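You operate a simulated robot arm through the tools that you are given. There is no shell and no other tool. Be economical: measure what you need, move in short steps, check, and stop when the job is done.

Carry out the task below with a simulated robot arm. There is one attempt and no reset: what you move stays moved.

TASK
Clamp the cam plate and grease its middle with the green dauber.
Fine: take the grease from the pot, put the dauber back, shut the pot again and leave the plate clamped. Set down upright: green dauber. A coat counts when it lies all over at full strength: go over it till it gets no stronger.

It is judged by the outcome, as a careful person would: the job done as asked, and still so three seconds after it is handed in. It fails if anything else is knocked over, pushed out of place, dropped, spilled or broken.

THE ROBOT
A 5-joint arm with a two-finger parallel gripper, fixed in place. Base frame: the origin is at the foot of the arm, x ahead of it, y to its left, z up; the work surface is at about z = 0. Units: mm, rad, N and s.
With the tool pointing down near the work surface it reaches from about 260 to 680 mm from the base axis. Its first joint turns from -1.152 to 1.152 rad. The tool tilts only in the upright plane through the base axis and itself; it spins freely about its own axis. Payload 2.9 kg.
Tool frame: the origin (TCP) lies between the finger pads and is the grasp point; the fingertips stand 30 mm ahead of it; z points along the fingers, y is the line along which they close. Largest opening 110 mm; finger width 20, thickness 10; the body of the gripper, 48 by 112 mm, starts 55 mm behind the TCP.
Orientation is that of the tool frame in the base frame, as [roll, pitch, yaw] about the fixed x, y, z axes, in that order (R = Rz(yaw) Ry(pitch) Rx(roll)). With the fingers straight down and closing along the base's y, the tool's x points along the base's -x, its y along +y and its z along -z.

THE INTERFACE
- The arm moves only by the tool play_rows. Its argument "plan" is a list of rows, each an object (a shift or turn left out is 0, a gripper value left out holds the last) with "linear": the shift along the tool's x, y, z in units of 150 mm (1.0 is 150 mm), a list of three; "turn": the turn, a rotation vector about the tool's x, y, z in units of 90 degrees (1.0 is 90 degrees), a list of three; "fingers": the opening, from 0 (shut) to 1 (fully open). In form: [{"linear": [x, y, z], "turn": [wx, wy, wz], "fingers": fingers}, ...]. A call has 1 to 10 rows; each row is the pose to reach, as a shift and turn from the pose commanded when the call began, along the tool's axes at that moment. A call with a number of a shift or a turn outside -1 to 1 is refused whole. A row lasts 0.2 s, in which the tool goes at most 50 mm and 0.15 rad; a call with a longer step from one row to the next is refused whole, and so is a gripper value outside its range. A pose out of reach is approached as far as the arm can. The call stops where the force on the tool passes 40 N (or 10 N more than at its start, if that is more) or the arm is blocked; 0.2 s more then pass. Each finger travels about 108 mm/s and halts on what it meets, pressing with about 25 N; the grip force reading is that of the motor and also rises with nothing between the fingers. The clock runs only during rows and for 0.2 s after the last one: add rows that repeat a pose to give the fingers time. The reply holds the time, the measured pose of the TCP, the force on the tool along the base axes, the opening and the grip force, in the units named above and with some noise, with the torque about the TCP (base axes, N m) and any sound that the robot's microphone picked up.
- Cameras (640 x 400 px; columns grow to the right, rows downward): "scene" is fixed at [41.8, -471.5, 587.4]; the picture's right is [0.62, -0.79, 0.00], its down [-0.57, -0.45, -0.69] and it looks along [0.54, 0.43, -0.72] (base axes); focal length 358 px, centre (320, 200). "wrist" rides on the gripper at [72, 17, -103] in the tool frame; the picture's right is [-0.23, 0.97, 0.00], its down [-0.76, -0.18, -0.62] and it looks along [-0.61, -0.14, 0.78] (tool axes); focal length 222 px, centre (320, 200). There is no depth. A picture from a camera that has moved, and an enlarged one, comes with that camera's place and axes in the base frame and with its lens.
- get_image(camera): a new picture of that camera. It takes no simulated time.
- enlarge(camera, box): a new picture of the part [left, top, right, bottom] of that camera's present view, enlarged. It takes no simulated time.
- sign_off(): hands the job in; it is judged then, once.

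Work in short steps. Places have to be worked out from the pictures, the camera data and where the tool is seen: move nearer, look again, correct. Check each grasp and each placing, and mend what went wrong. You have 120 turns and 68 pictures in all, those below and enlarged ones among them. Open the gripper and draw the arm clear of the work before you hand the job in, unless the task says otherwise; then end with one line.

The tools are called after "Request:" by a JSON object that holds its "api" and its "payload". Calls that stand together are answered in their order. play_rows: Moves the arm, as the interface text tells. Its arguments: {"type":"object","properties":{"plan":{"type":"array"}},"required":["plan"]} The other tools are called the same way: get_image (camera) takes a picture; enlarge (camera, box) takes an enlarged picture of a part of a camera's view; sign_off () hands the job in.

At the start:

```text
time_s: 0.0
tool_pos: [339.4, -306.3, 290.8]
tool_rot: [3.141, -0.001, 3.141]
force: [0.0, 0.0, -0.4]
ft_torque: [0.03, -0.02, -0.02]
gripper_width: 110.1
gripper_force: 0.1
```

scene: 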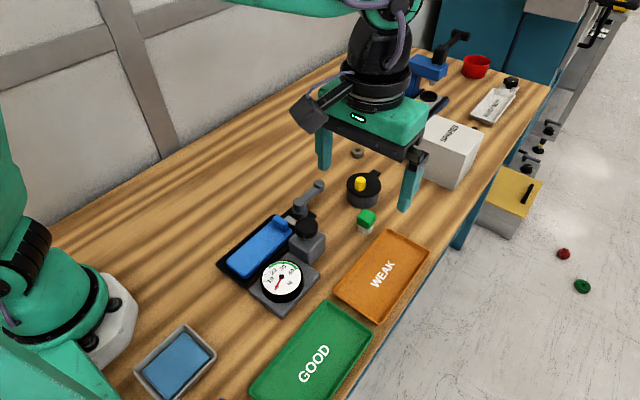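
wrist: 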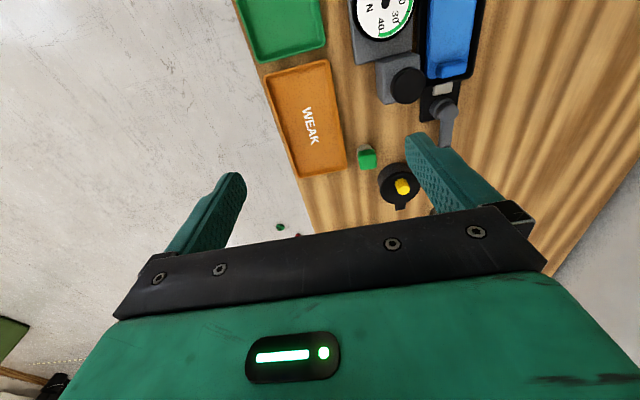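

I see a bench with a gauge/press, trays, a pot with a yellow knob, a green-topped thing and more objects at the far end. I'll enlarge the view to identify the items.

Request:
{"api": "enlarge", "payload": {"camera": "scene", "box": [200, 140, 440, 330]}}

Request:
{"api": "enlarge", "payload": {"camera": "scene", "box": [390, 20, 560, 150]}}

```text
2.11 times, centred on (320, 235) of scene
camera zoom: at [41.8, -471.5, 587.4], right [0.62, -0.79, 0.0], down [-0.57, -0.45, -0.69], along [0.54, 0.43, -0.72], focal length 754 px, centre (320, 126)
```

zoom: 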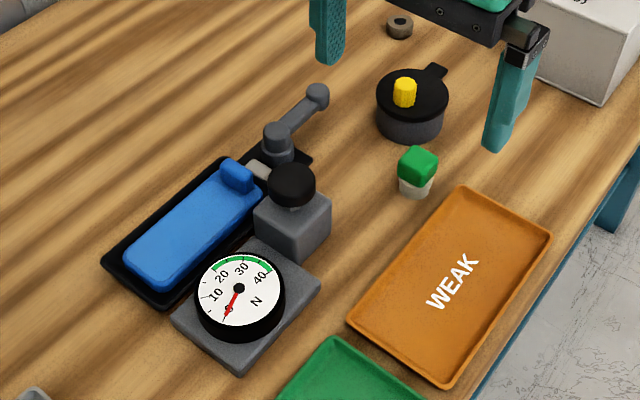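

```text
3.08 times, centred on (475, 85) of scene
camera zoom: at [41.8, -471.5, 587.4], right [0.62, -0.79, 0.0], down [-0.57, -0.45, -0.69], along [0.54, 0.43, -0.72], focal length 1102 px, centre (-157, 554)
```

zoom: 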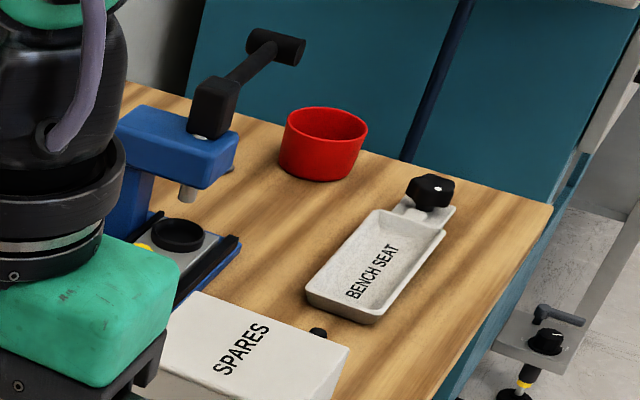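

I want a clear view of the blue plate/clamp station, so I move over toward it, keeping height.

Request:
{"api": "play_rows", "payload": {"plan": [{"linear": [0.06, 0.25, -0.05]}, {"linear": [0.12, 0.5, -0.1]}, {"linear": [0.18, 0.75, -0.15]}, {"linear": [0.24, 1.0, -0.2]}]}}

Request:
{"api": "get_image", "payload": {"camera": "wrist"}}

Request:
{"api": "get_image", "payload": {"camera": "scene"}}

```text
time_s: 1.0
tool_pos: [300.5, -156.7, 319.9]
tool_rot: [-3.141, 0.001, 3.141]
force: [1.0, -0.5, -0.2]
ft_torque: [-0.01, 0.02, 0.01]
gripper_width: 109.7
gripper_force: 0.0
```

```text
63 pictures are left
camera wrist: at [228.0, -139.3, 423.8], right [0.23, 0.97, 0.0], down [0.76, -0.18, 0.62], along [0.61, -0.14, -0.78], focal length 222 px, centre (320, 200)
```

wrist: 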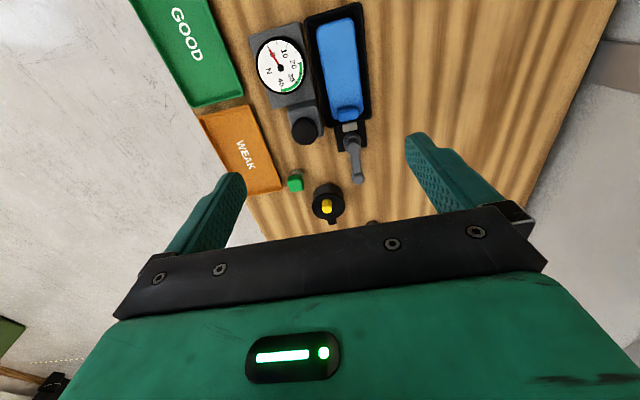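

```text
62 pictures are left
```

scene: 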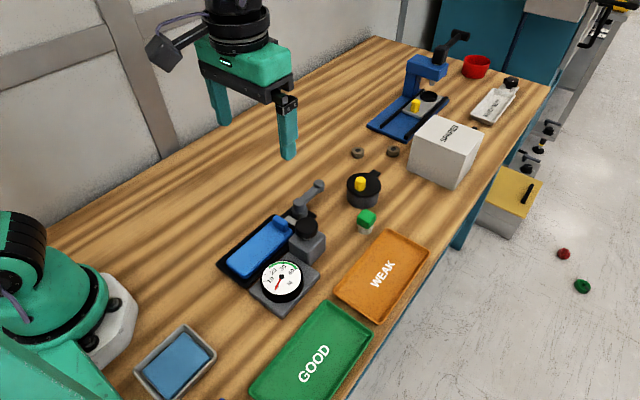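

Request:
{"api": "enlarge", "payload": {"camera": "scene", "box": [340, 30, 520, 170]}}

Request:
{"api": "enlarge", "payload": {"camera": "wrist", "box": [230, 0, 400, 130]}}

Request:
{"api": "enlarge", "payload": {"camera": "wrist", "box": [270, 110, 390, 230]}}

Request:
{"api": "enlarge", "payload": {"camera": "scene", "box": [210, 170, 340, 290]}}

```text
2.86 times, centred on (430, 100) of scene
camera zoom: at [41.8, -471.6, 587.4], right [0.62, -0.79, 0.0], down [-0.57, -0.45, -0.69], along [0.54, 0.43, -0.72], focal length 1023 px, centre (6, 486)
```

zoom: 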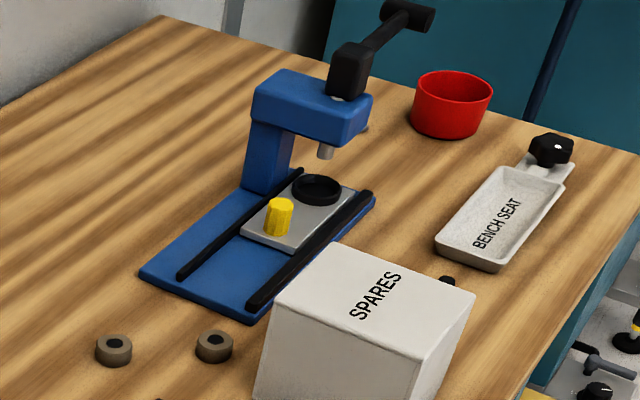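

```text
3.08 times, centred on (315, 65) of wrist
camera zoom: at [228.0, -139.3, 423.8], right [0.23, 0.97, 0.0], down [0.76, -0.18, 0.62], along [0.61, -0.14, -0.78], focal length 684 px, centre (335, 615)
```

zoom: 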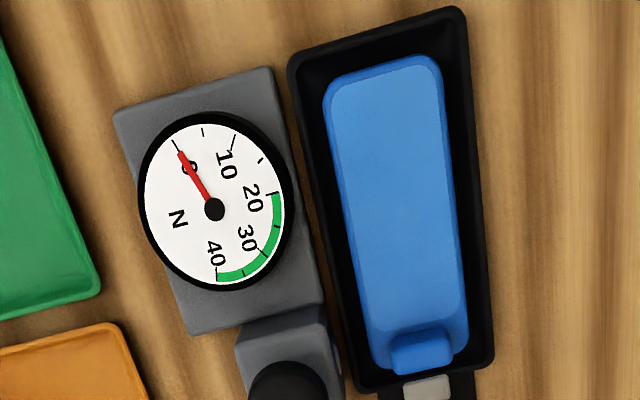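

```text
3.33 times, centred on (330, 170) of wrist
camera zoom: at [228.0, -139.3, 423.8], right [0.23, 0.97, 0.0], down [0.76, -0.18, 0.62], along [0.61, -0.14, -0.78], focal length 740 px, centre (287, 300)
```

zoom: 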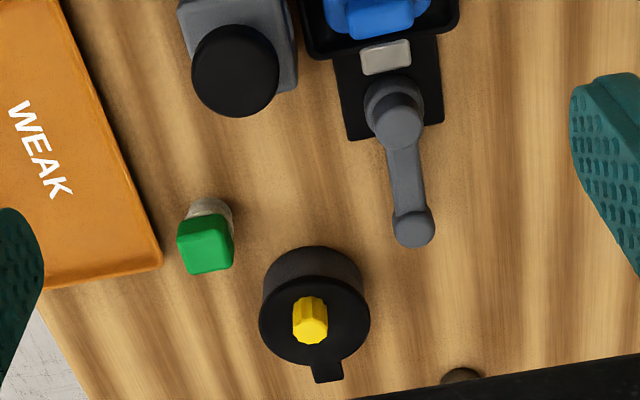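

```text
3.33 times, centred on (275, 230) of scene
camera zoom: at [41.8, -471.6, 587.4], right [0.62, -0.79, 0.0], down [-0.57, -0.45, -0.69], along [0.54, 0.43, -0.72], focal length 1194 px, centre (470, 100)
```

zoom: 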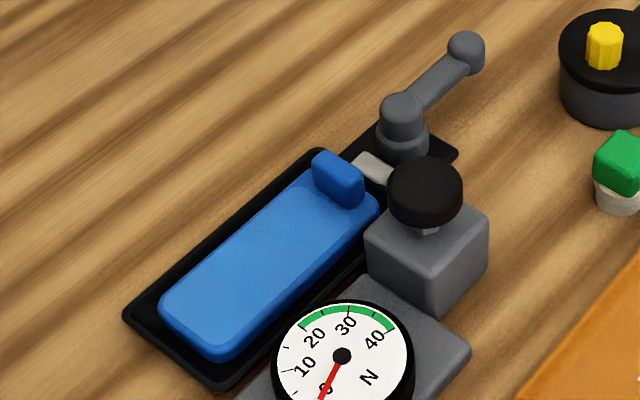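

The blue plate sits in a black nest with a grey cam lever and light pusher at its +x end. I move in closer to look at the clamp.

Request:
{"api": "play_rows", "payload": {"plan": [{"linear": [0.0, 0.1, 0.25]}, {"linear": [0.05, 0.25, 0.5]}, {"linear": [0.1, 0.43, 0.75]}, {"linear": [0.1, 0.43, 0.93]}]}}

Request:
{"api": "get_image", "payload": {"camera": "wrist"}}

```text
time_s: 2.0
tool_pos: [288.5, -91.5, 180.0]
tool_rot: [3.139, 0.001, 3.141]
force: [0.5, -0.2, 0.1]
ft_torque: [0.0, -0.03, -0.02]
gripper_width: 109.8
gripper_force: 0.1
```

```text
57 pictures are left
camera wrist: at [216.3, -73.6, 283.4], right [0.23, 0.97, 0.0], down [0.76, -0.18, 0.62], along [0.61, -0.14, -0.78], focal length 222 px, centre (320, 200)
```

wrist: 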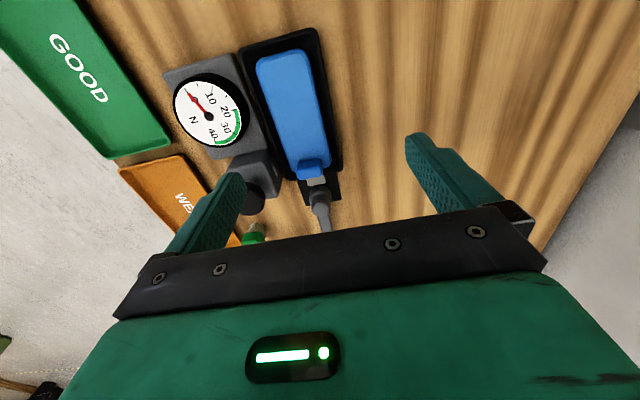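

Request:
{"api": "enlarge", "payload": {"camera": "wrist", "box": [235, 20, 355, 240]}}

Request:
{"api": "enlarge", "payload": {"camera": "wrist", "box": [230, 140, 350, 240]}}

```text
1.82 times, centred on (295, 130) of wrist
camera zoom: at [216.3, -73.6, 283.4], right [0.23, 0.97, 0.0], down [0.76, -0.18, 0.62], along [0.61, -0.14, -0.78], focal length 404 px, centre (366, 327)
```

zoom: 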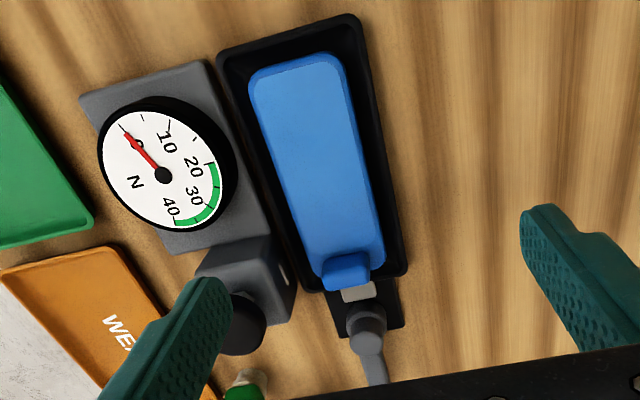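

```text
4.00 times, centred on (290, 190) of wrist
camera zoom: at [216.3, -73.6, 283.4], right [0.23, 0.97, 0.0], down [0.76, -0.18, 0.62], along [0.61, -0.14, -0.78], focal length 888 px, centre (440, 240)
```

zoom: 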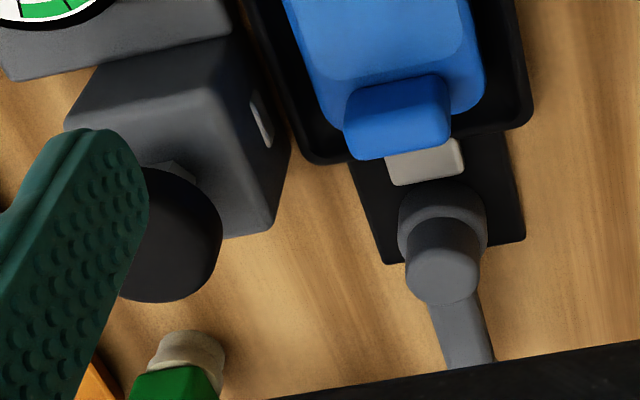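

Now move over the lever's end ball (about x 482, y -119, z 45), gripper half open.

Request:
{"api": "play_rows", "payload": {"plan": [{"linear": [-0.3, 0, 0], "fingers": 0.5}, {"linear": [-0.6, -0.05, 0]}, {"linear": [-0.8, -0.1, 0]}, {"linear": [-1, -0.18, 0.05]}]}}

Request:
{"api": "play_rows", "payload": {"plan": [{"linear": [-0.28, 0, 0.1]}, {"linear": [-0.28, 0, 0.35]}]}}

Request:
{"api": "get_image", "payload": {"camera": "wrist"}}

```text
time_s: 3.0
tool_pos: [437.7, -120.7, 173.9]
tool_rot: [3.141, -0.001, -3.14]
force: [0.8, 0.2, 0.6]
ft_torque: [0.02, 0.02, 0.02]
gripper_width: 55.3
gripper_force: 0.0
```

```text
time_s: 3.6
tool_pos: [480.0, -118.9, 125.0]
tool_rot: [3.141, 0.0, -3.142]
force: [0.8, 0.4, 0.0]
ft_torque: [0.04, 0.01, 0.03]
gripper_width: 54.7
gripper_force: 0.1
```

```text
54 pictures are left
camera wrist: at [407.7, -101.8, 227.6], right [0.23, 0.97, 0.0], down [0.76, -0.18, 0.62], along [0.61, -0.14, -0.78], focal length 222 px, centre (320, 200)
```

wrist: 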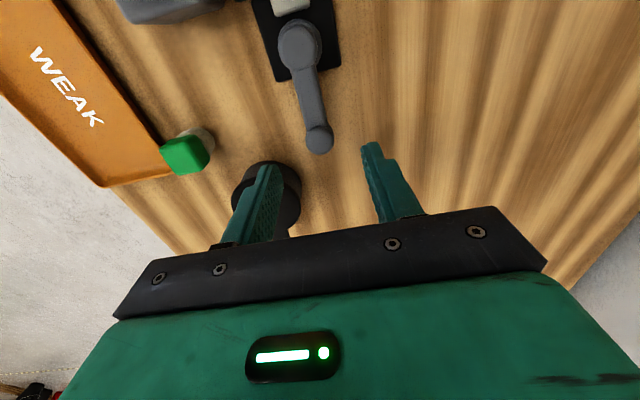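

Ball at about (486,-119). Descend around it and close.

Request:
{"api": "play_rows", "payload": {"plan": [{"linear": [-0.04, 0, 0.25]}, {"linear": [-0.04, 0, 0.45]}, {"linear": [-0.04, 0, 0.56]}, {"linear": [-0.04, 0, 0.56], "fingers": 0.0}, {"linear": [-0.04, 0, 0.56]}, {"linear": [-0.04, 0, 0.56]}]}}

Request:
{"api": "get_image", "payload": {"camera": "wrist"}}

```text
time_s: 5.0
tool_pos: [486.0, -119.7, 39.2]
tool_rot: [-3.141, -0.001, -3.141]
force: [-0.6, -7.5, -7.3]
ft_torque: [-0.07, -1.0, 0.22]
gripper_width: 18.8
gripper_force: 45.2
```

```text
53 pictures are left
camera wrist: at [413.9, -102.8, 142.4], right [0.23, 0.97, 0.0], down [0.76, -0.18, 0.62], along [0.61, -0.14, -0.78], focal length 222 px, centre (320, 200)
```

wrist: 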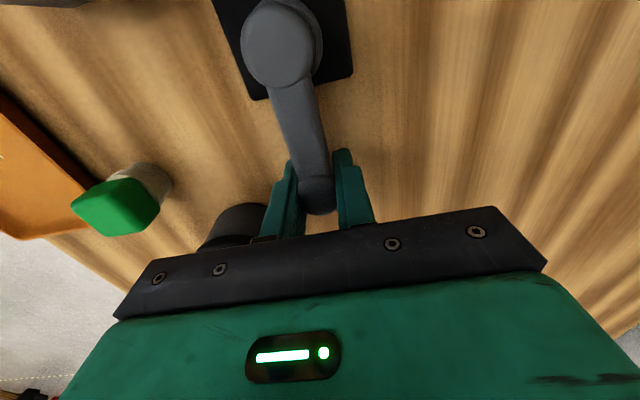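

Gripped (18.8 mm). Test turning the lever counter-clockwise (towards +y) by 16° in two small steps.

Request:
{"api": "play_rows", "payload": {"plan": [{"linear": [0.005, 0.068, 0], "turn": [0, 0, -0.089]}, {"linear": [0.019, 0.134, 0], "turn": [0, 0, -0.178]}]}}

```text
time_s: 5.4
tool_pos: [484.6, -118.1, 39.3]
tool_rot: [-3.14, 0.002, -3.076]
force: [-0.5, -3.6, 0.1]
ft_torque: [0.03, -0.03, -0.83]
gripper_width: 19.9
gripper_force: 44.9
stopped in row 1: the force on the tool passed its limit at 50 N (the readings are from after the stop); the commanded pose is now the measured one
```

That direction is blocked, so try clockwise (towards -y).

Request:
{"api": "play_rows", "payload": {"plan": [{"linear": [0.009, -0.068, 0], "turn": [0, 0, 0.09]}, {"linear": [0.027, -0.132, 0], "turn": [0, 0, 0.18]}]}}

```text
time_s: 6.0
tool_pos: [483.7, -139.3, 37.9]
tool_rot: [3.142, 0.003, 2.928]
force: [0.7, 17.0, 11.7]
ft_torque: [0.42, 0.71, -1.07]
gripper_width: 20.1
gripper_force: 45.1
```

It turns freely clockwise; readings fit a pivot at about (413,-121) with 73 mm radius. Continue along that arc.

Request:
{"api": "play_rows", "payload": {"plan": [{"linear": [0.0065, -0.064, 0], "turn": [0, 0, 0.09]}, {"linear": [0.023, -0.13, 0], "turn": [0, 0, 0.18]}, {"linear": [0.048, -0.193, 0], "turn": [0, 0, 0.27]}, {"linear": [0.082, -0.252, 0], "turn": [0, 0, 0.36]}]}}

Request:
{"api": "get_image", "payload": {"camera": "scene"}}

```text
time_s: 7.2
tool_pos: [462.5, -171.7, 39.0]
tool_rot: [-3.141, -0.003, 2.362]
force: [2.5, 3.4, -0.3]
ft_torque: [0.27, 0.19, -0.35]
gripper_width: 19.9
gripper_force: 45.2
stopped in row 4: the force on the tool passed its limit at 40 N (the readings are from after the stop); the commanded pose is now the measured one
```

```text
52 pictures are left
```

scene: 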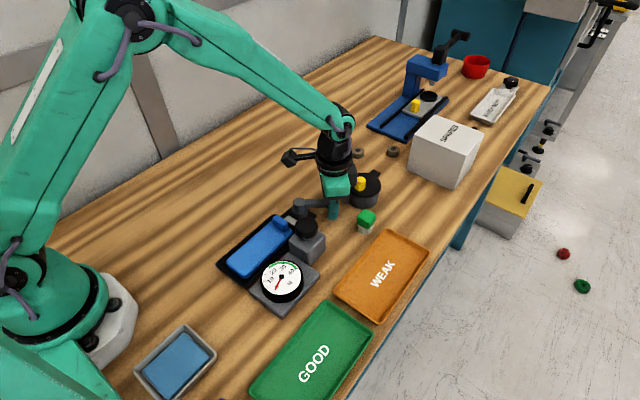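

Request:
{"api": "enlarge", "payload": {"camera": "scene", "box": [210, 150, 400, 290]}}

Request:
{"api": "get_image", "payload": {"camera": "wrist"}}

```text
2.86 times, centred on (305, 220) of scene
camera zoom: at [41.7, -471.6, 587.4], right [0.62, -0.79, 0.0], down [-0.57, -0.45, -0.69], along [0.54, 0.43, -0.72], focal length 1023 px, centre (363, 143)
```

zoom: 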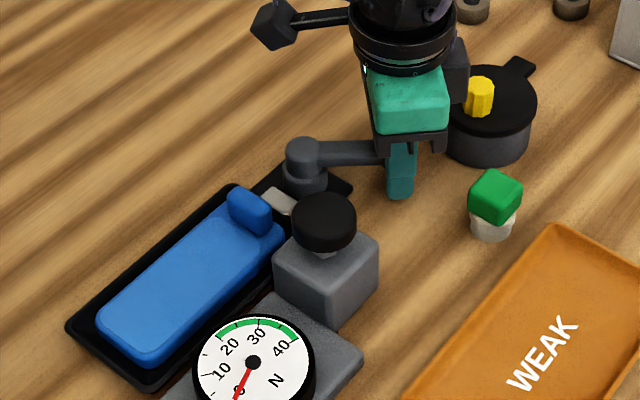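

```text
50 pictures are left
camera wrist: at [423.5, -108.9, 142.4], right [0.85, 0.53, 0.0], down [0.42, -0.66, 0.62], along [0.33, -0.53, -0.78], focal length 222 px, centre (320, 200)
```

wrist: 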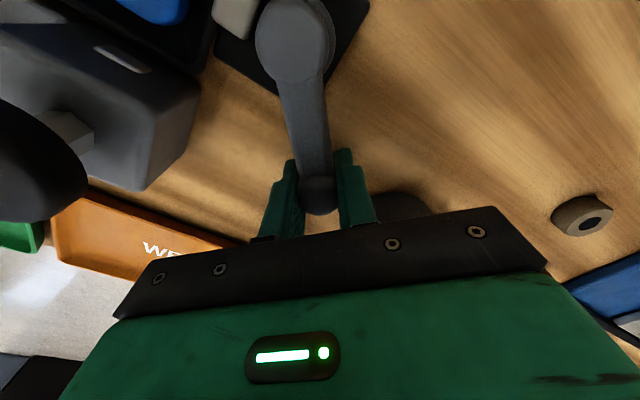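

Pusher has begun to move. Continue with a refined pivot (417,-119.5).

Request:
{"api": "play_rows", "payload": {"plan": [{"linear": [0.007, -0.057, 0], "turn": [0, 0, 0.08]}, {"linear": [0.024, -0.119, 0], "turn": [0, 0, 0.17]}, {"linear": [0.05, -0.178, 0], "turn": [0, 0, 0.26]}, {"linear": [0.083, -0.233, 0], "turn": [0, 0, 0.35]}, {"linear": [0.124, -0.284, 0], "turn": [0, 0, 0.44]}]}}

```text
time_s: 8.4
tool_pos: [420.6, -188.9, 38.4]
tool_rot: [-3.14, -0.001, 1.668]
force: [6.9, 12.1, 11.7]
ft_torque: [0.06, -0.01, -0.44]
gripper_width: 19.7
gripper_force: 44.8
```

Request:
{"api": "enlarge", "payload": {"camera": "scene", "box": [210, 150, 400, 290]}}

Request:
{"api": "get_image", "payload": {"camera": "wrist"}}

```text
2.86 times, centred on (305, 220) of scene
camera zoom: at [41.7, -471.5, 587.4], right [0.62, -0.79, 0.0], down [-0.57, -0.45, -0.69], along [0.54, 0.43, -0.72], focal length 1023 px, centre (363, 143)
```

zoom: 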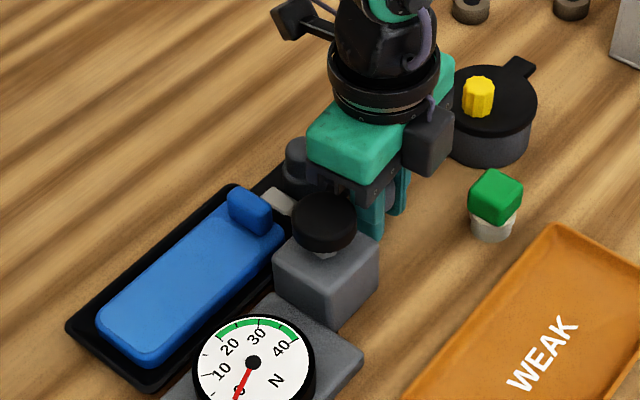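

```text
48 pictures are left
camera wrist: at [431.3, -114.8, 142.2], right [0.99, -0.13, 0.0], down [-0.1, -0.78, 0.62], along [-0.08, -0.62, -0.78], focal length 222 px, centre (320, 200)
```

wrist: 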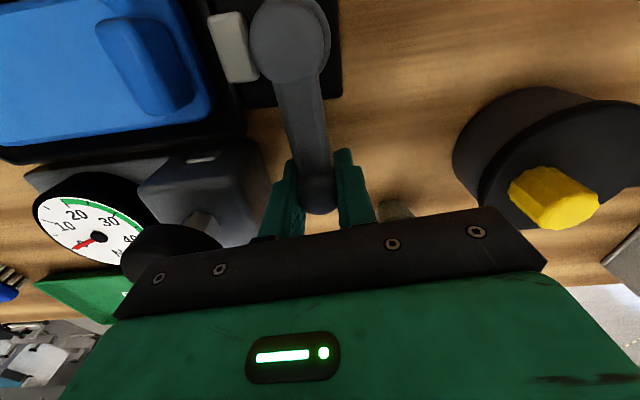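

Request:
{"api": "enlarge", "payload": {"camera": "wrist", "box": [90, 0, 350, 160]}}

```text
2.46 times, centred on (220, 80) of wrist
camera zoom: at [431.3, -114.8, 142.2], right [0.99, -0.13, 0.0], down [-0.1, -0.78, 0.62], along [-0.08, -0.62, -0.78], focal length 547 px, centre (566, 495)
```

zoom: 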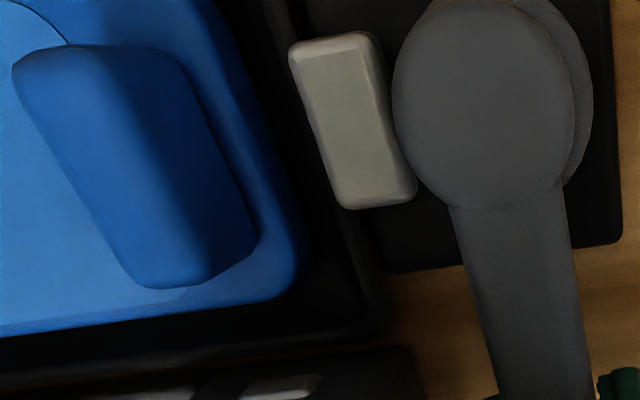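

Plate not pressed yet visibly; the pusher has a small gap. Turn the lever slightly further to find its stop.

Request:
{"api": "play_rows", "payload": {"plan": [{"linear": [0.004, -0.032, 0], "turn": [0, 0, 0.045]}, {"linear": [0.008, -0.064, 0], "turn": [0, 0, 0.09]}, {"linear": [0.017, -0.103, 0], "turn": [0, 0, 0.14]}]}}

Request:
{"api": "enlarge", "payload": {"camera": "wrist", "box": [90, 0, 350, 160]}}

```text
time_s: 8.9
tool_pos: [418.0, -188.4, 38.6]
tool_rot: [3.13, 0.005, 1.574]
force: [4.4, 0.7, -1.4]
ft_torque: [-0.27, 0.28, -0.17]
gripper_width: 19.0
gripper_force: 44.3
stopped in row 2: the force on the tool passed its limit at 46 N (the readings are from after the stop); the commanded pose is now the measured one
```

```text
2.46 times, centred on (220, 80) of wrist
camera zoom: at [434.0, -115.6, 142.1], right [0.97, -0.22, 0.01], down [-0.18, -0.76, 0.62], along [-0.13, -0.61, -0.78], focal length 547 px, centre (566, 495)
```

zoom: 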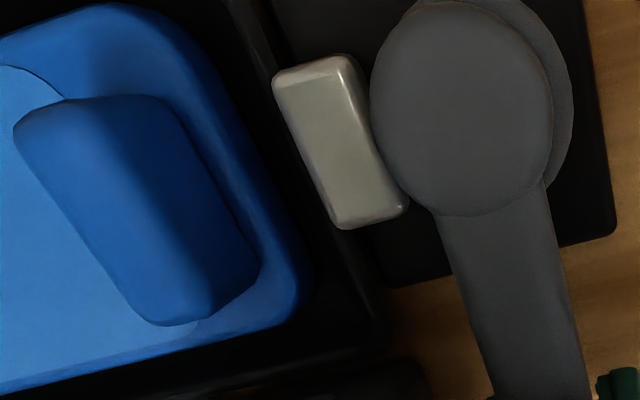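

A hard stop at -90°. Release slightly, lift, and inspect whether the clamp stays and where the pusher stands.

Request:
{"api": "play_rows", "payload": {"plan": [{"fingers": 0.33}, {"fingers": 0.33}, {"linear": [0, 0, -0.3]}, {"linear": [0, 0, -0.6]}, {"linear": [-0.2, 0, -0.8]}, {"linear": [-0.5, 0.0, -0.9]}]}}

Request:
{"api": "enlarge", "payload": {"camera": "scene", "box": [210, 170, 340, 290]}}

Request:
{"api": "get_image", "payload": {"camera": "wrist"}}

```text
time_s: 10.3
tool_pos: [411.6, -262.5, 173.0]
tool_rot: [3.134, 0.006, 1.575]
force: [0.2, 0.4, 0.8]
ft_torque: [-0.02, 0.0, 0.02]
gripper_width: 36.6
gripper_force: 0.0
```

```text
3.33 times, centred on (275, 230) of scene
camera zoom: at [41.8, -471.5, 587.4], right [0.62, -0.79, 0.0], down [-0.57, -0.45, -0.69], along [0.54, 0.43, -0.72], focal length 1194 px, centre (470, 100)
```

zoom: 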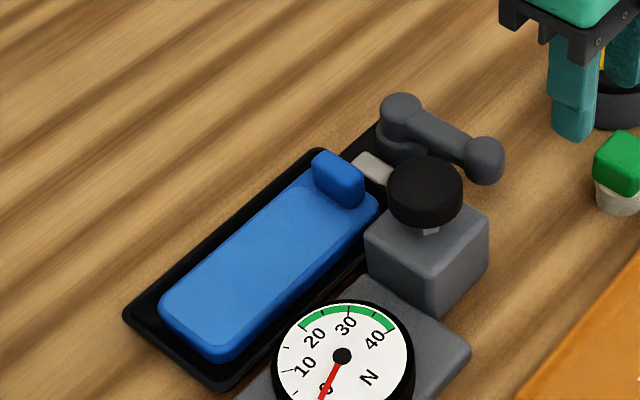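

```text
44 pictures are left
camera wrist: at [428.8, -188.7, 276.6], right [0.97, -0.22, 0.01], down [-0.18, -0.76, 0.63], along [-0.13, -0.61, -0.78], focal length 222 px, centre (320, 200)
```

wrist: 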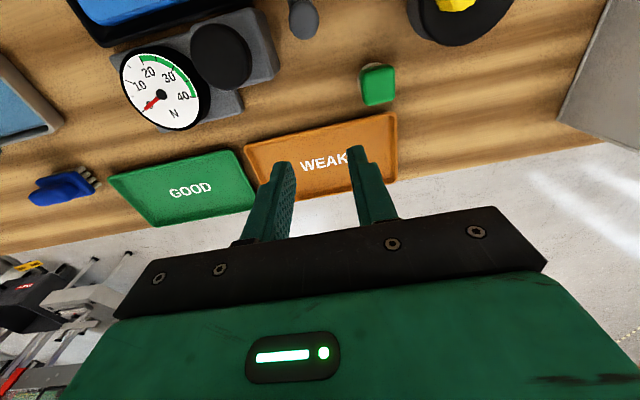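

The lever stays at -90°, now across the nest (was in line with it). Next look closely at the pot lid from above.

Request:
{"api": "play_rows", "payload": {"plan": [{"linear": [0.12, 0.2, 0]}, {"linear": [0.24, 0.4, 0.0]}, {"linear": [0.36, 0.6, 0.0]}, {"linear": [0.4, 0.8, 0.1]}]}}

Request:
{"api": "enlarge", "payload": {"camera": "wrist", "box": [200, 60, 440, 230]}}

```text
time_s: 11.3
tool_pos: [534.6, -198.4, 156.7]
tool_rot: [3.132, 0.003, 1.573]
force: [-0.5, 0.1, -0.3]
ft_torque: [-0.04, -0.01, 0.02]
gripper_width: 36.2
gripper_force: 0.0
```

```text
2.35 times, centred on (320, 145) of wrist
camera zoom: at [551.2, -125.8, 260.5], right [0.97, -0.22, 0.01], down [-0.18, -0.76, 0.62], along [-0.13, -0.61, -0.78], focal length 523 px, centre (320, 329)
```

zoom: 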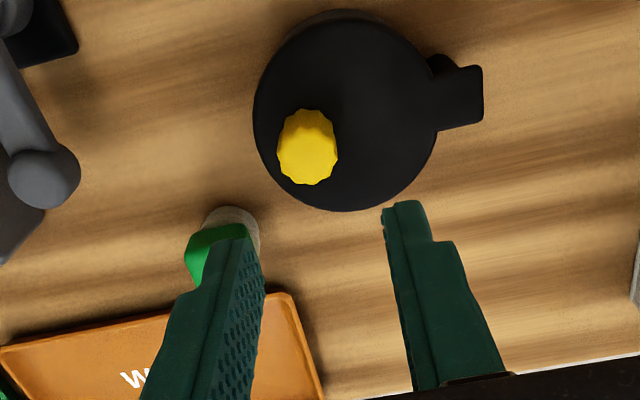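

Request:
{"api": "enlarge", "payload": {"camera": "scene", "box": [335, 150, 405, 240]}}

Request:
{"api": "enlarge", "payload": {"camera": "wrist", "box": [290, 60, 400, 140]}}

```text
4.44 times, centred on (370, 195) of scene
camera zoom: at [41.7, -471.5, 587.4], right [0.62, -0.79, 0.0], down [-0.57, -0.45, -0.69], along [0.54, 0.43, -0.72], focal length 1592 px, centre (98, 222)
```

zoom: 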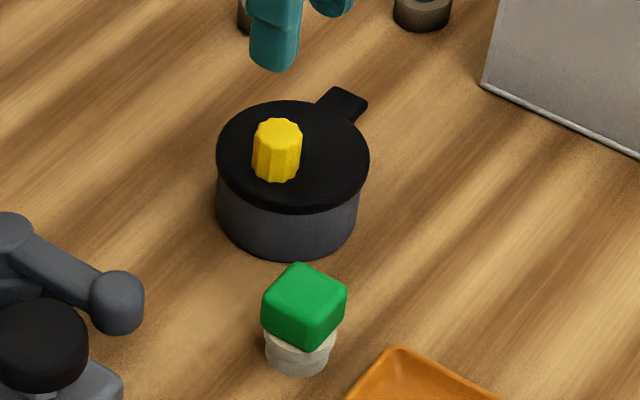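

```text
5.00 times, centred on (345, 100) of wrist
camera zoom: at [551.2, -125.8, 260.5], right [0.97, -0.22, 0.01], down [-0.18, -0.76, 0.62], along [-0.13, -0.61, -0.78], focal length 1111 px, centre (195, 700)
```

zoom: 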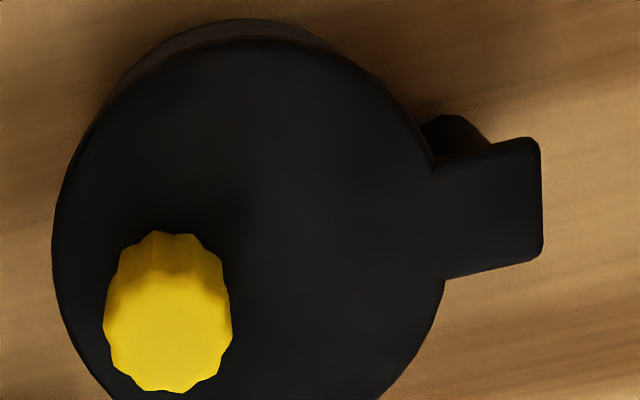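

The lid has a tab over a vertical post at about (592,-193) with an eccentric knob at (534,-191, top z≈70): a swing lid. I turn the tool so it closes tangentially (along y) over the knob.

Request:
{"api": "play_rows", "payload": {"plan": [{"linear": [0.02, 0, 0], "turn": [0, 0, -0.09], "fingers": 0.4}, {"linear": [0.05, 0, 0], "turn": [0, 0, -0.18]}, {"linear": [0.05, 0, 0], "turn": [0, 0, -0.27]}, {"linear": [0.05, 0, 0], "turn": [0, 0, -0.36]}, {"linear": [0.05, 0, 0], "turn": [0, 0, -0.45]}, {"linear": [0.05, 0, 0], "turn": [0, 0, -0.54]}, {"linear": [0.05, 0, 0], "turn": [0, 0, -0.63]}, {"linear": [0.05, 0, 0], "turn": [0, 0, -0.72]}, {"linear": [0.05, 0, 0], "turn": [0, 0, -0.81]}, {"linear": [0.05, 0, 0.2], "turn": [0, 0, -0.9]}]}}

Request:
{"api": "get_image", "payload": {"camera": "wrist"}}

```text
time_s: 13.5
tool_pos: [536.0, -196.6, 130.1]
tool_rot: [-3.138, 0.01, 2.991]
force: [0.7, 0.3, -0.8]
ft_torque: [0.02, 0.02, 0.0]
gripper_width: 44.3
gripper_force: 0.1
```

```text
40 pictures are left
camera wrist: at [466.2, -167.7, 233.0], right [0.37, 0.93, 0.0], down [0.72, -0.29, 0.63], along [0.59, -0.23, -0.78], focal length 222 px, centre (320, 200)
```

wrist: 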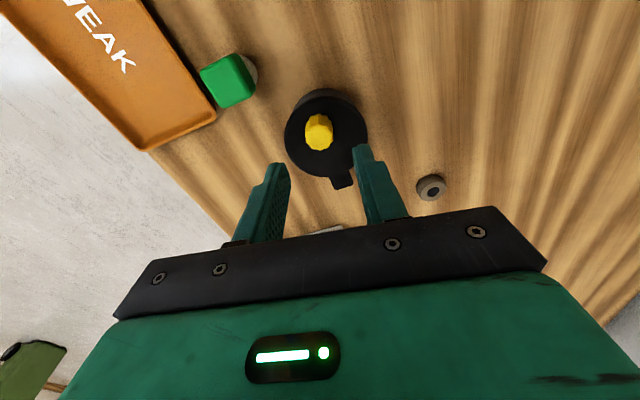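

Knob at about (532,-193). Descend to grip only its upper part (tips ~52 mm).

Request:
{"api": "play_rows", "payload": {"plan": [{"linear": [0.03, 0.022, 0.2]}, {"linear": [0.03, 0.022, 0.313]}, {"linear": [0.03, 0.022, 0.313], "fingers": 0}, {"linear": [0.03, 0.022, 0.313]}, {"linear": [0.03, 0.022, 0.313]}]}}

Request:
{"api": "get_image", "payload": {"camera": "wrist"}}

```text
time_s: 14.7
tool_pos: [533.3, -194.4, 80.8]
tool_rot: [-3.14, 0.011, 2.983]
force: [-6.4, -25.0, -6.5]
ft_torque: [-0.52, -0.46, -0.37]
gripper_width: 21.3
gripper_force: 44.7
```

```text
39 pictures are left
camera wrist: at [463.4, -166.0, 183.9], right [0.38, 0.93, 0.0], down [0.72, -0.29, 0.63], along [0.58, -0.24, -0.78], focal length 222 px, centre (320, 200)
```

wrist: 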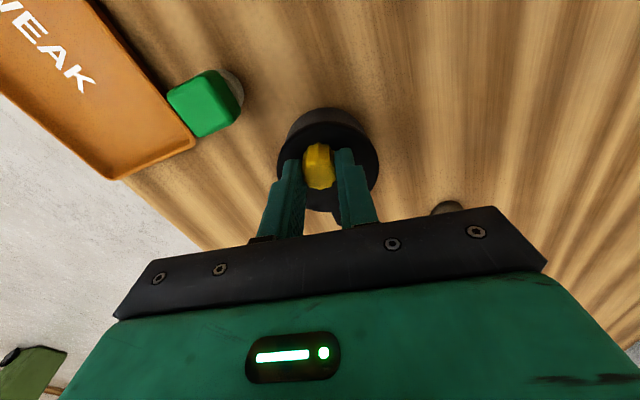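

Knob gripped (21.3 mm). Test swinging the lid toward +y about the post.

Request:
{"api": "play_rows", "payload": {"plan": [{"linear": [0.005, 0.048, 0], "turn": [0, 0, 0.078]}, {"linear": [0.0035, 0.096, 0], "turn": [0, 0, 0.156]}]}}

```text
time_s: 15.0
tool_pos: [534.6, -195.7, 81.2]
tool_rot: [-3.141, 0.015, 2.932]
force: [0.0, -5.9, -1.4]
ft_torque: [-0.07, -0.13, 0.43]
gripper_width: 21.4
gripper_force: 45.1
stopped in row 1: the force on the tool passed its limit at 47 N (the readings are from after the stop); the commanded pose is now the measured one
```

Blocked that way; try toward -y.

Request:
{"api": "play_rows", "payload": {"plan": [{"linear": [-0.01, -0.025, 0], "turn": [0, 0, -0.04]}, {"linear": [-0.02, -0.048, 0], "turn": [0, 0, -0.078]}]}}

```text
time_s: 15.6
tool_pos: [533.8, -201.3, 81.7]
tool_rot: [-3.139, 0.01, 3.054]
force: [-4.1, -5.8, -8.5]
ft_torque: [-0.11, -0.84, -0.29]
gripper_width: 21.1
gripper_force: 44.9
```

It swings toward -y. Continue along the arc.

Request:
{"api": "play_rows", "payload": {"plan": [{"linear": [-0.016, -0.0515, 0], "turn": [0, 0, -0.08]}, {"linear": [-0.039, -0.101, 0], "turn": [0, 0, -0.17]}, {"linear": [-0.068, -0.147, 0], "turn": [0, 0, -0.26]}, {"linear": [-0.105, -0.188, 0], "turn": [0, 0, -0.35]}, {"linear": [-0.146, -0.224, 0], "turn": [0, 0, -0.44]}]}}

Request:
{"api": "get_image", "payload": {"camera": "scene"}}

```text
time_s: 16.8
tool_pos: [552.7, -237.4, 81.0]
tool_rot: [-3.134, 0.006, -2.538]
force: [-15.7, -12.2, -4.4]
ft_torque: [-0.14, 1.02, 0.14]
gripper_width: 21.2
gripper_force: 44.9
```

```text
38 pictures are left
```

scene: 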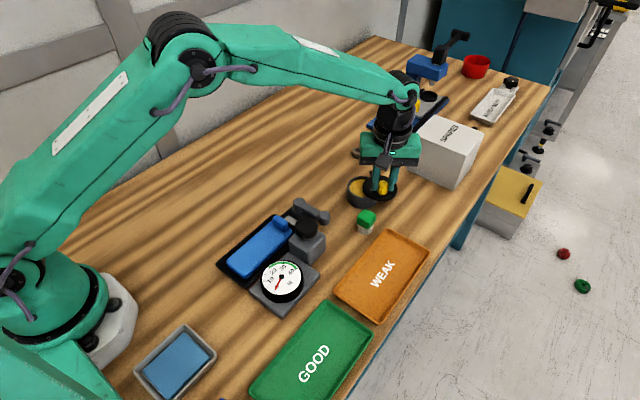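

Request:
{"api": "play_rows", "payload": {"plan": [{"linear": [-0.014, -0.057, 0], "turn": [0, 0, -0.085]}, {"linear": [-0.038, -0.107, 0], "turn": [0, 0, -0.175]}, {"linear": [-0.07, -0.154, 0], "turn": [0, 0, -0.265]}, {"linear": [-0.108, -0.195, 0], "turn": [0, 0, -0.355]}, {"linear": [-0.151, -0.231, 0], "turn": [0, 0, -0.445]}, {"linear": [-0.198, -0.26, 0], "turn": [0, 0, -0.535]}, {"linear": [-0.249, -0.282, 0], "turn": [0, 0, -0.625]}]}}

```text
time_s: 18.4
tool_pos: [608.1, -250.2, 81.6]
tool_rot: [-3.132, -0.005, -1.555]
force: [2.0, -22.4, -19.5]
ft_torque: [-0.17, 0.56, 0.22]
gripper_width: 21.4
gripper_force: 44.9
```

Lid is swung 105°. Release and lift, then go above the dauber and look.

Request:
{"api": "play_rows", "payload": {"plan": [{"fingers": 0.4}, {"fingers": 0.4}, {"linear": [0, 0, -0.25]}, {"linear": [0, 0, -0.5]}, {"linear": [0, 0.25, -0.6]}, {"linear": [0, 0.5, -0.6]}, {"linear": [0, 0.75, -0.6]}, {"linear": [-0.05, 0.85, -0.5]}]}}

Request:
{"api": "get_image", "payload": {"camera": "wrist"}}

Request:
{"api": "enlarge", "payload": {"camera": "scene", "box": [330, 140, 450, 240]}}

```text
time_s: 20.2
tool_pos: [478.6, -244.5, 158.0]
tool_rot: [-3.129, -0.007, -1.556]
force: [0.2, -0.8, -0.2]
ft_torque: [-0.01, -0.01, 0.0]
gripper_width: 43.9
gripper_force: 0.1
```

```text
37 pictures are left
camera wrist: at [461.4, -316.4, 261.2], right [-0.98, 0.21, -0.01], down [0.16, 0.77, 0.62], along [0.14, 0.6, -0.78], focal length 222 px, centre (320, 200)
```

wrist: 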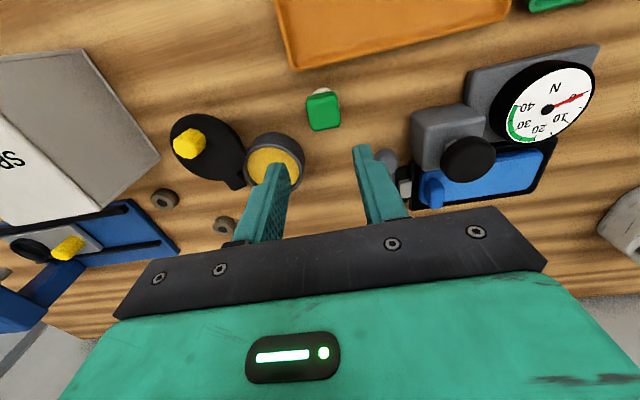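

```text
4.00 times, centred on (390, 190) of scene
camera zoom: at [41.7, -471.5, 587.4], right [0.62, -0.79, 0.0], down [-0.57, -0.45, -0.69], along [0.54, 0.43, -0.72], focal length 1433 px, centre (40, 240)
```

zoom: 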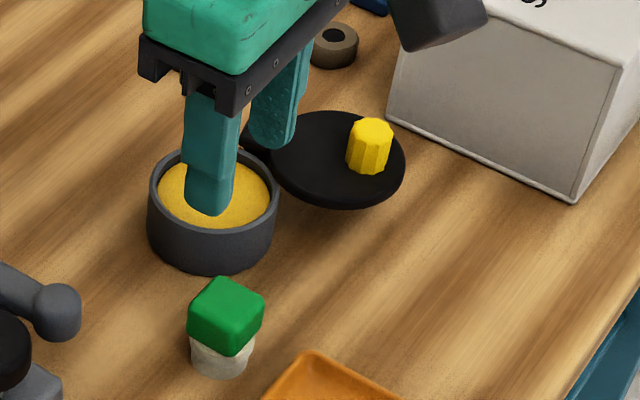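

Request:
{"api": "enlarge", "payload": {"camera": "wrist", "box": [285, 70, 365, 140]}}

Request:
{"api": "enlarge", "payload": {"camera": "wrist", "box": [380, 60, 600, 220]}}

```text
5.71 times, centred on (325, 105) of wrist
camera zoom: at [461.4, -316.4, 261.2], right [-0.98, 0.21, -0.01], down [0.16, 0.77, 0.62], along [0.14, 0.6, -0.78], focal length 1269 px, centre (291, 743)
```

zoom: 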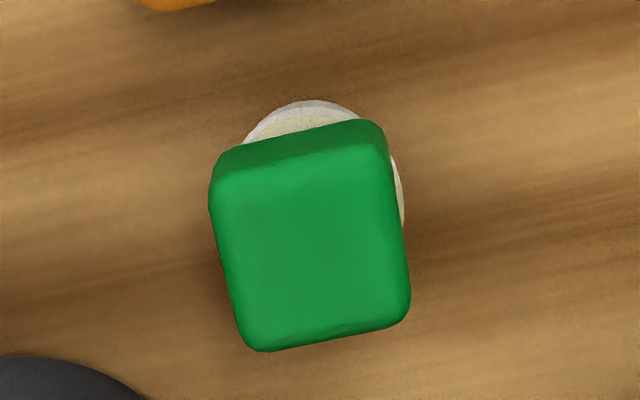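

```text
2.50 times, centred on (490, 140) of wrist
camera zoom: at [461.4, -316.4, 261.2], right [-0.98, 0.21, -0.01], down [0.16, 0.77, 0.62], along [0.14, 0.6, -0.78], focal length 555 px, centre (-105, 350)
```

zoom: 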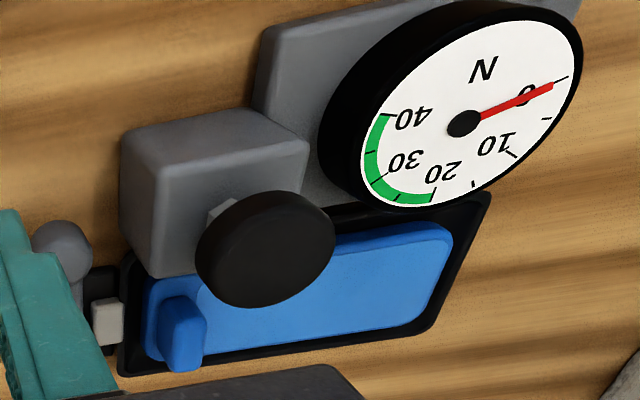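

Dauber cube sits square to the axes at about (474.5,-249), top near z 40. Descend to just above it and check alignment.

Request:
{"api": "play_rows", "payload": {"plan": [{"linear": [0.03, 0.027, 0.2], "fingers": 0.5}, {"linear": [0.03, 0.027, 0.4]}, {"linear": [0.03, 0.027, 0.53]}]}}

Request:
{"api": "get_image", "payload": {"camera": "wrist"}}

Request:
{"api": "enlarge", "payload": {"camera": "scene", "box": [330, 160, 410, 250]}}

```text
time_s: 21.0
tool_pos: [476.4, -250.0, 76.3]
tool_rot: [-3.132, -0.007, -1.556]
force: [0.2, 0.1, 0.5]
ft_torque: [0.01, 0.03, 0.02]
gripper_width: 54.9
gripper_force: 0.0
```

```text
33 pictures are left
camera wrist: at [460.2, -322.5, 180.4], right [-0.98, 0.21, -0.01], down [0.16, 0.77, 0.62], along [0.14, 0.6, -0.78], focal length 222 px, centre (320, 200)
```

wrist: 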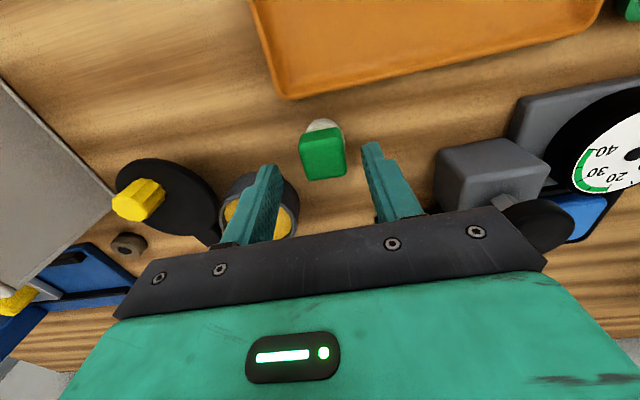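

```text
4.44 times, centred on (370, 205) of scene
camera zoom: at [41.7, -471.5, 587.4], right [0.62, -0.79, 0.0], down [-0.57, -0.45, -0.69], along [0.54, 0.43, -0.72], focal length 1592 px, centre (98, 178)
```

zoom: 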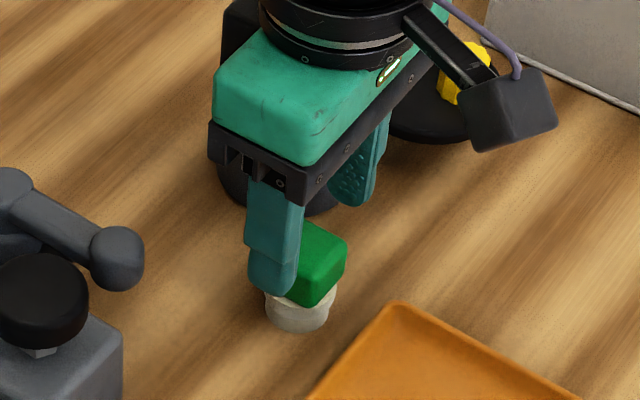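

Aligned. Descend to TCP z≈46 (tips ~16 mm above table, on the cube) and close.

Request:
{"api": "play_rows", "payload": {"plan": [{"linear": [0.007, 0.007, 0.1]}, {"linear": [0.007, 0.007, 0.2]}, {"linear": [0.007, 0.007, 0.2], "fingers": 0.0}, {"linear": [0.007, 0.007, 0.2]}, {"linear": [0.007, 0.007, 0.2]}]}}

Request:
{"api": "get_image", "payload": {"camera": "wrist"}}

Request:
{"api": "enlarge", "payload": {"camera": "scene", "box": [330, 160, 410, 250]}}

```text
time_s: 22.2
tool_pos: [475.4, -252.6, 47.8]
tool_rot: [-3.13, -0.007, -1.557]
force: [1.8, 0.0, 3.1]
ft_torque: [0.05, -0.04, 0.01]
gripper_width: 32.8
gripper_force: 24.8
```

```text
31 pictures are left
camera wrist: at [459.1, -323.9, 150.6], right [-0.98, 0.21, -0.01], down [0.16, 0.77, 0.62], along [0.14, 0.6, -0.78], focal length 222 px, centre (320, 200)
```

wrist: 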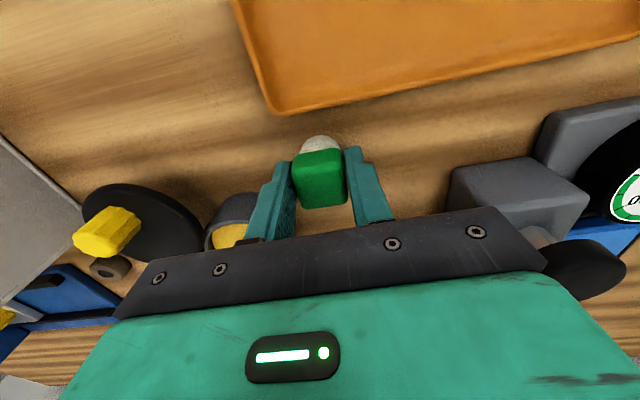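

```text
4.44 times, centred on (370, 205) of scene
camera zoom: at [41.7, -471.5, 587.4], right [0.62, -0.79, 0.0], down [-0.57, -0.45, -0.69], along [0.54, 0.43, -0.72], focal length 1592 px, centre (98, 178)
```

zoom: 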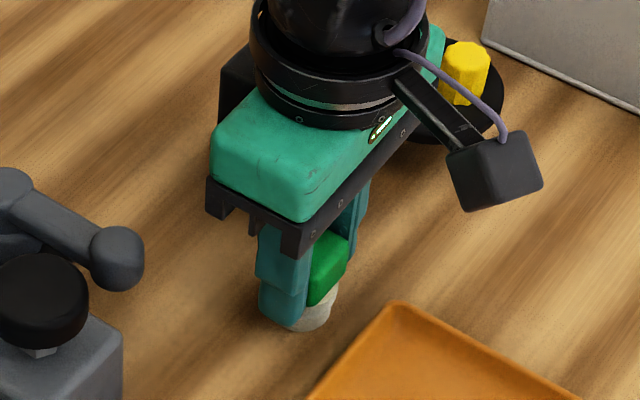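

Gripped (32.8 mm). Lift and move over the pot, then check.

Request:
{"api": "play_rows", "payload": {"plan": [{"linear": [0, 0, -0.2]}, {"linear": [0, 0, -0.45]}, {"linear": [-0.13, -0.16, -0.5]}, {"linear": [-0.26, -0.32, -0.5]}, {"linear": [-0.39, -0.48, -0.5]}]}}

Request:
{"api": "get_image", "payload": {"camera": "wrist"}}

Request:
{"api": "enlarge", "payload": {"camera": "scene", "box": [310, 110, 430, 240]}}

```text
time_s: 23.4
tool_pos: [547.6, -190.7, 120.7]
tool_rot: [-3.131, -0.004, -1.555]
force: [-0.9, 0.3, -0.7]
ft_torque: [0.02, 0.0, 0.0]
gripper_width: 32.6
gripper_force: 25.1
```

```text
29 pictures are left
camera wrist: at [530.7, -263.0, 224.7], right [-0.98, 0.21, -0.01], down [0.16, 0.77, 0.62], along [0.14, 0.61, -0.78], focal length 222 px, centre (320, 200)
```

wrist: 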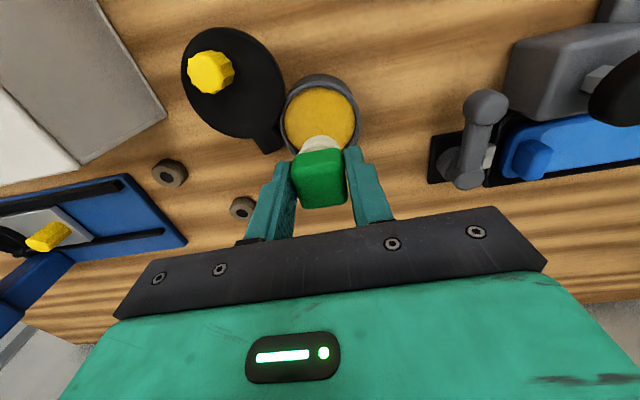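

```text
3.08 times, centred on (370, 175) of scene
camera zoom: at [41.7, -471.6, 587.4], right [0.62, -0.79, 0.0], down [-0.57, -0.45, -0.69], along [0.54, 0.43, -0.72], focal length 1102 px, centre (166, 277)
```

zoom: 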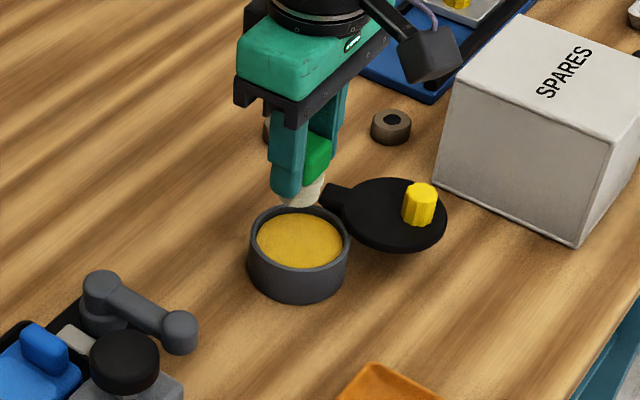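

Pot centre reads about (546,-199). Align and lower the dauber toward the grease slowly.

Request:
{"api": "play_rows", "payload": {"plan": [{"linear": [0.052, 0.011, 0]}, {"linear": [0.052, 0.011, 0.15]}, {"linear": [0.052, 0.011, 0.24]}, {"linear": [0.052, 0.011, 0.27]}]}}

Request:
{"api": "get_image", "payload": {"camera": "wrist"}}

```text
time_s: 24.4
tool_pos: [546.7, -198.1, 82.2]
tool_rot: [-3.129, -0.005, -1.556]
force: [-0.5, -0.6, -0.8]
ft_torque: [-0.01, -0.02, 0.02]
gripper_width: 32.6
gripper_force: 24.9
```

```text
27 pictures are left
camera wrist: at [529.7, -270.2, 186.7], right [-0.98, 0.21, -0.01], down [0.16, 0.77, 0.62], along [0.14, 0.61, -0.78], focal length 222 px, centre (320, 200)
```

wrist: 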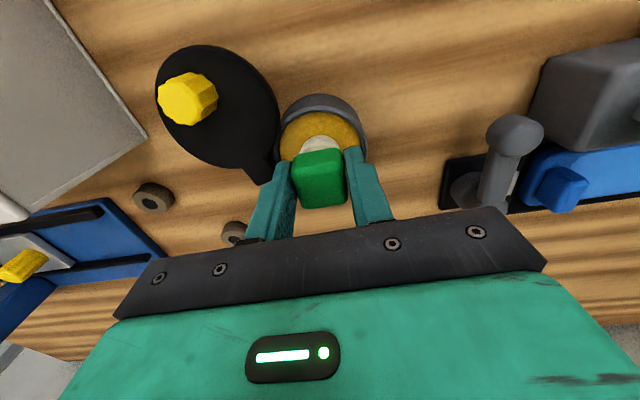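

Request:
{"api": "play_rows", "payload": {"plan": [{"linear": [0, 0, 0.03]}, {"linear": [0, 0, 0.06]}, {"linear": [0, 0, 0.09]}]}}

```text
time_s: 25.2
tool_pos: [548.2, -200.8, 71.1]
tool_rot: [-3.123, -0.007, -1.557]
force: [-0.8, -1.6, 23.2]
ft_torque: [-0.06, 0.33, 0.02]
gripper_width: 33.2
gripper_force: 25.2
```

Contact with 23 N at bottom z≈23. Dwell briefly, then lift and check the pad for grease.

Request:
{"api": "play_rows", "payload": {"plan": [{"linear": [0, 0, -0.01]}, {"linear": [0, 0, -0.01]}, {"linear": [0, 0, -0.2]}, {"linear": [0, 0, -0.4]}]}}

Request:
{"api": "enlarge", "payload": {"camera": "scene", "box": [320, 120, 420, 220]}}

```text
time_s: 26.2
tool_pos: [546.9, -195.5, 127.3]
tool_rot: [-3.131, -0.004, -1.553]
force: [0.2, -0.2, -0.6]
ft_torque: [-0.02, -0.02, 0.01]
gripper_width: 32.3
gripper_force: 24.4
```

```text
4.00 times, centred on (370, 170) of scene
camera zoom: at [41.8, -471.5, 587.4], right [0.62, -0.79, 0.0], down [-0.57, -0.45, -0.69], along [0.54, 0.43, -0.72], focal length 1433 px, centre (120, 320)
```

zoom: 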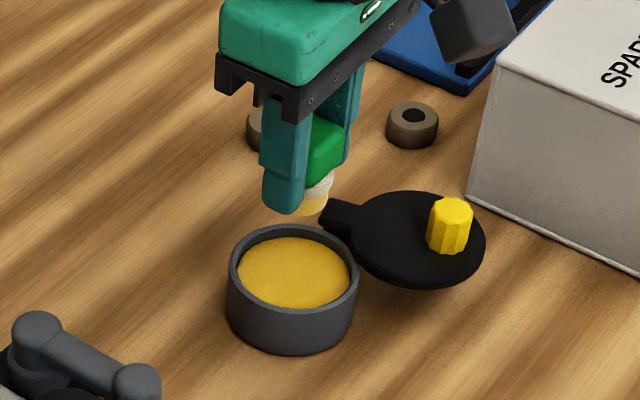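

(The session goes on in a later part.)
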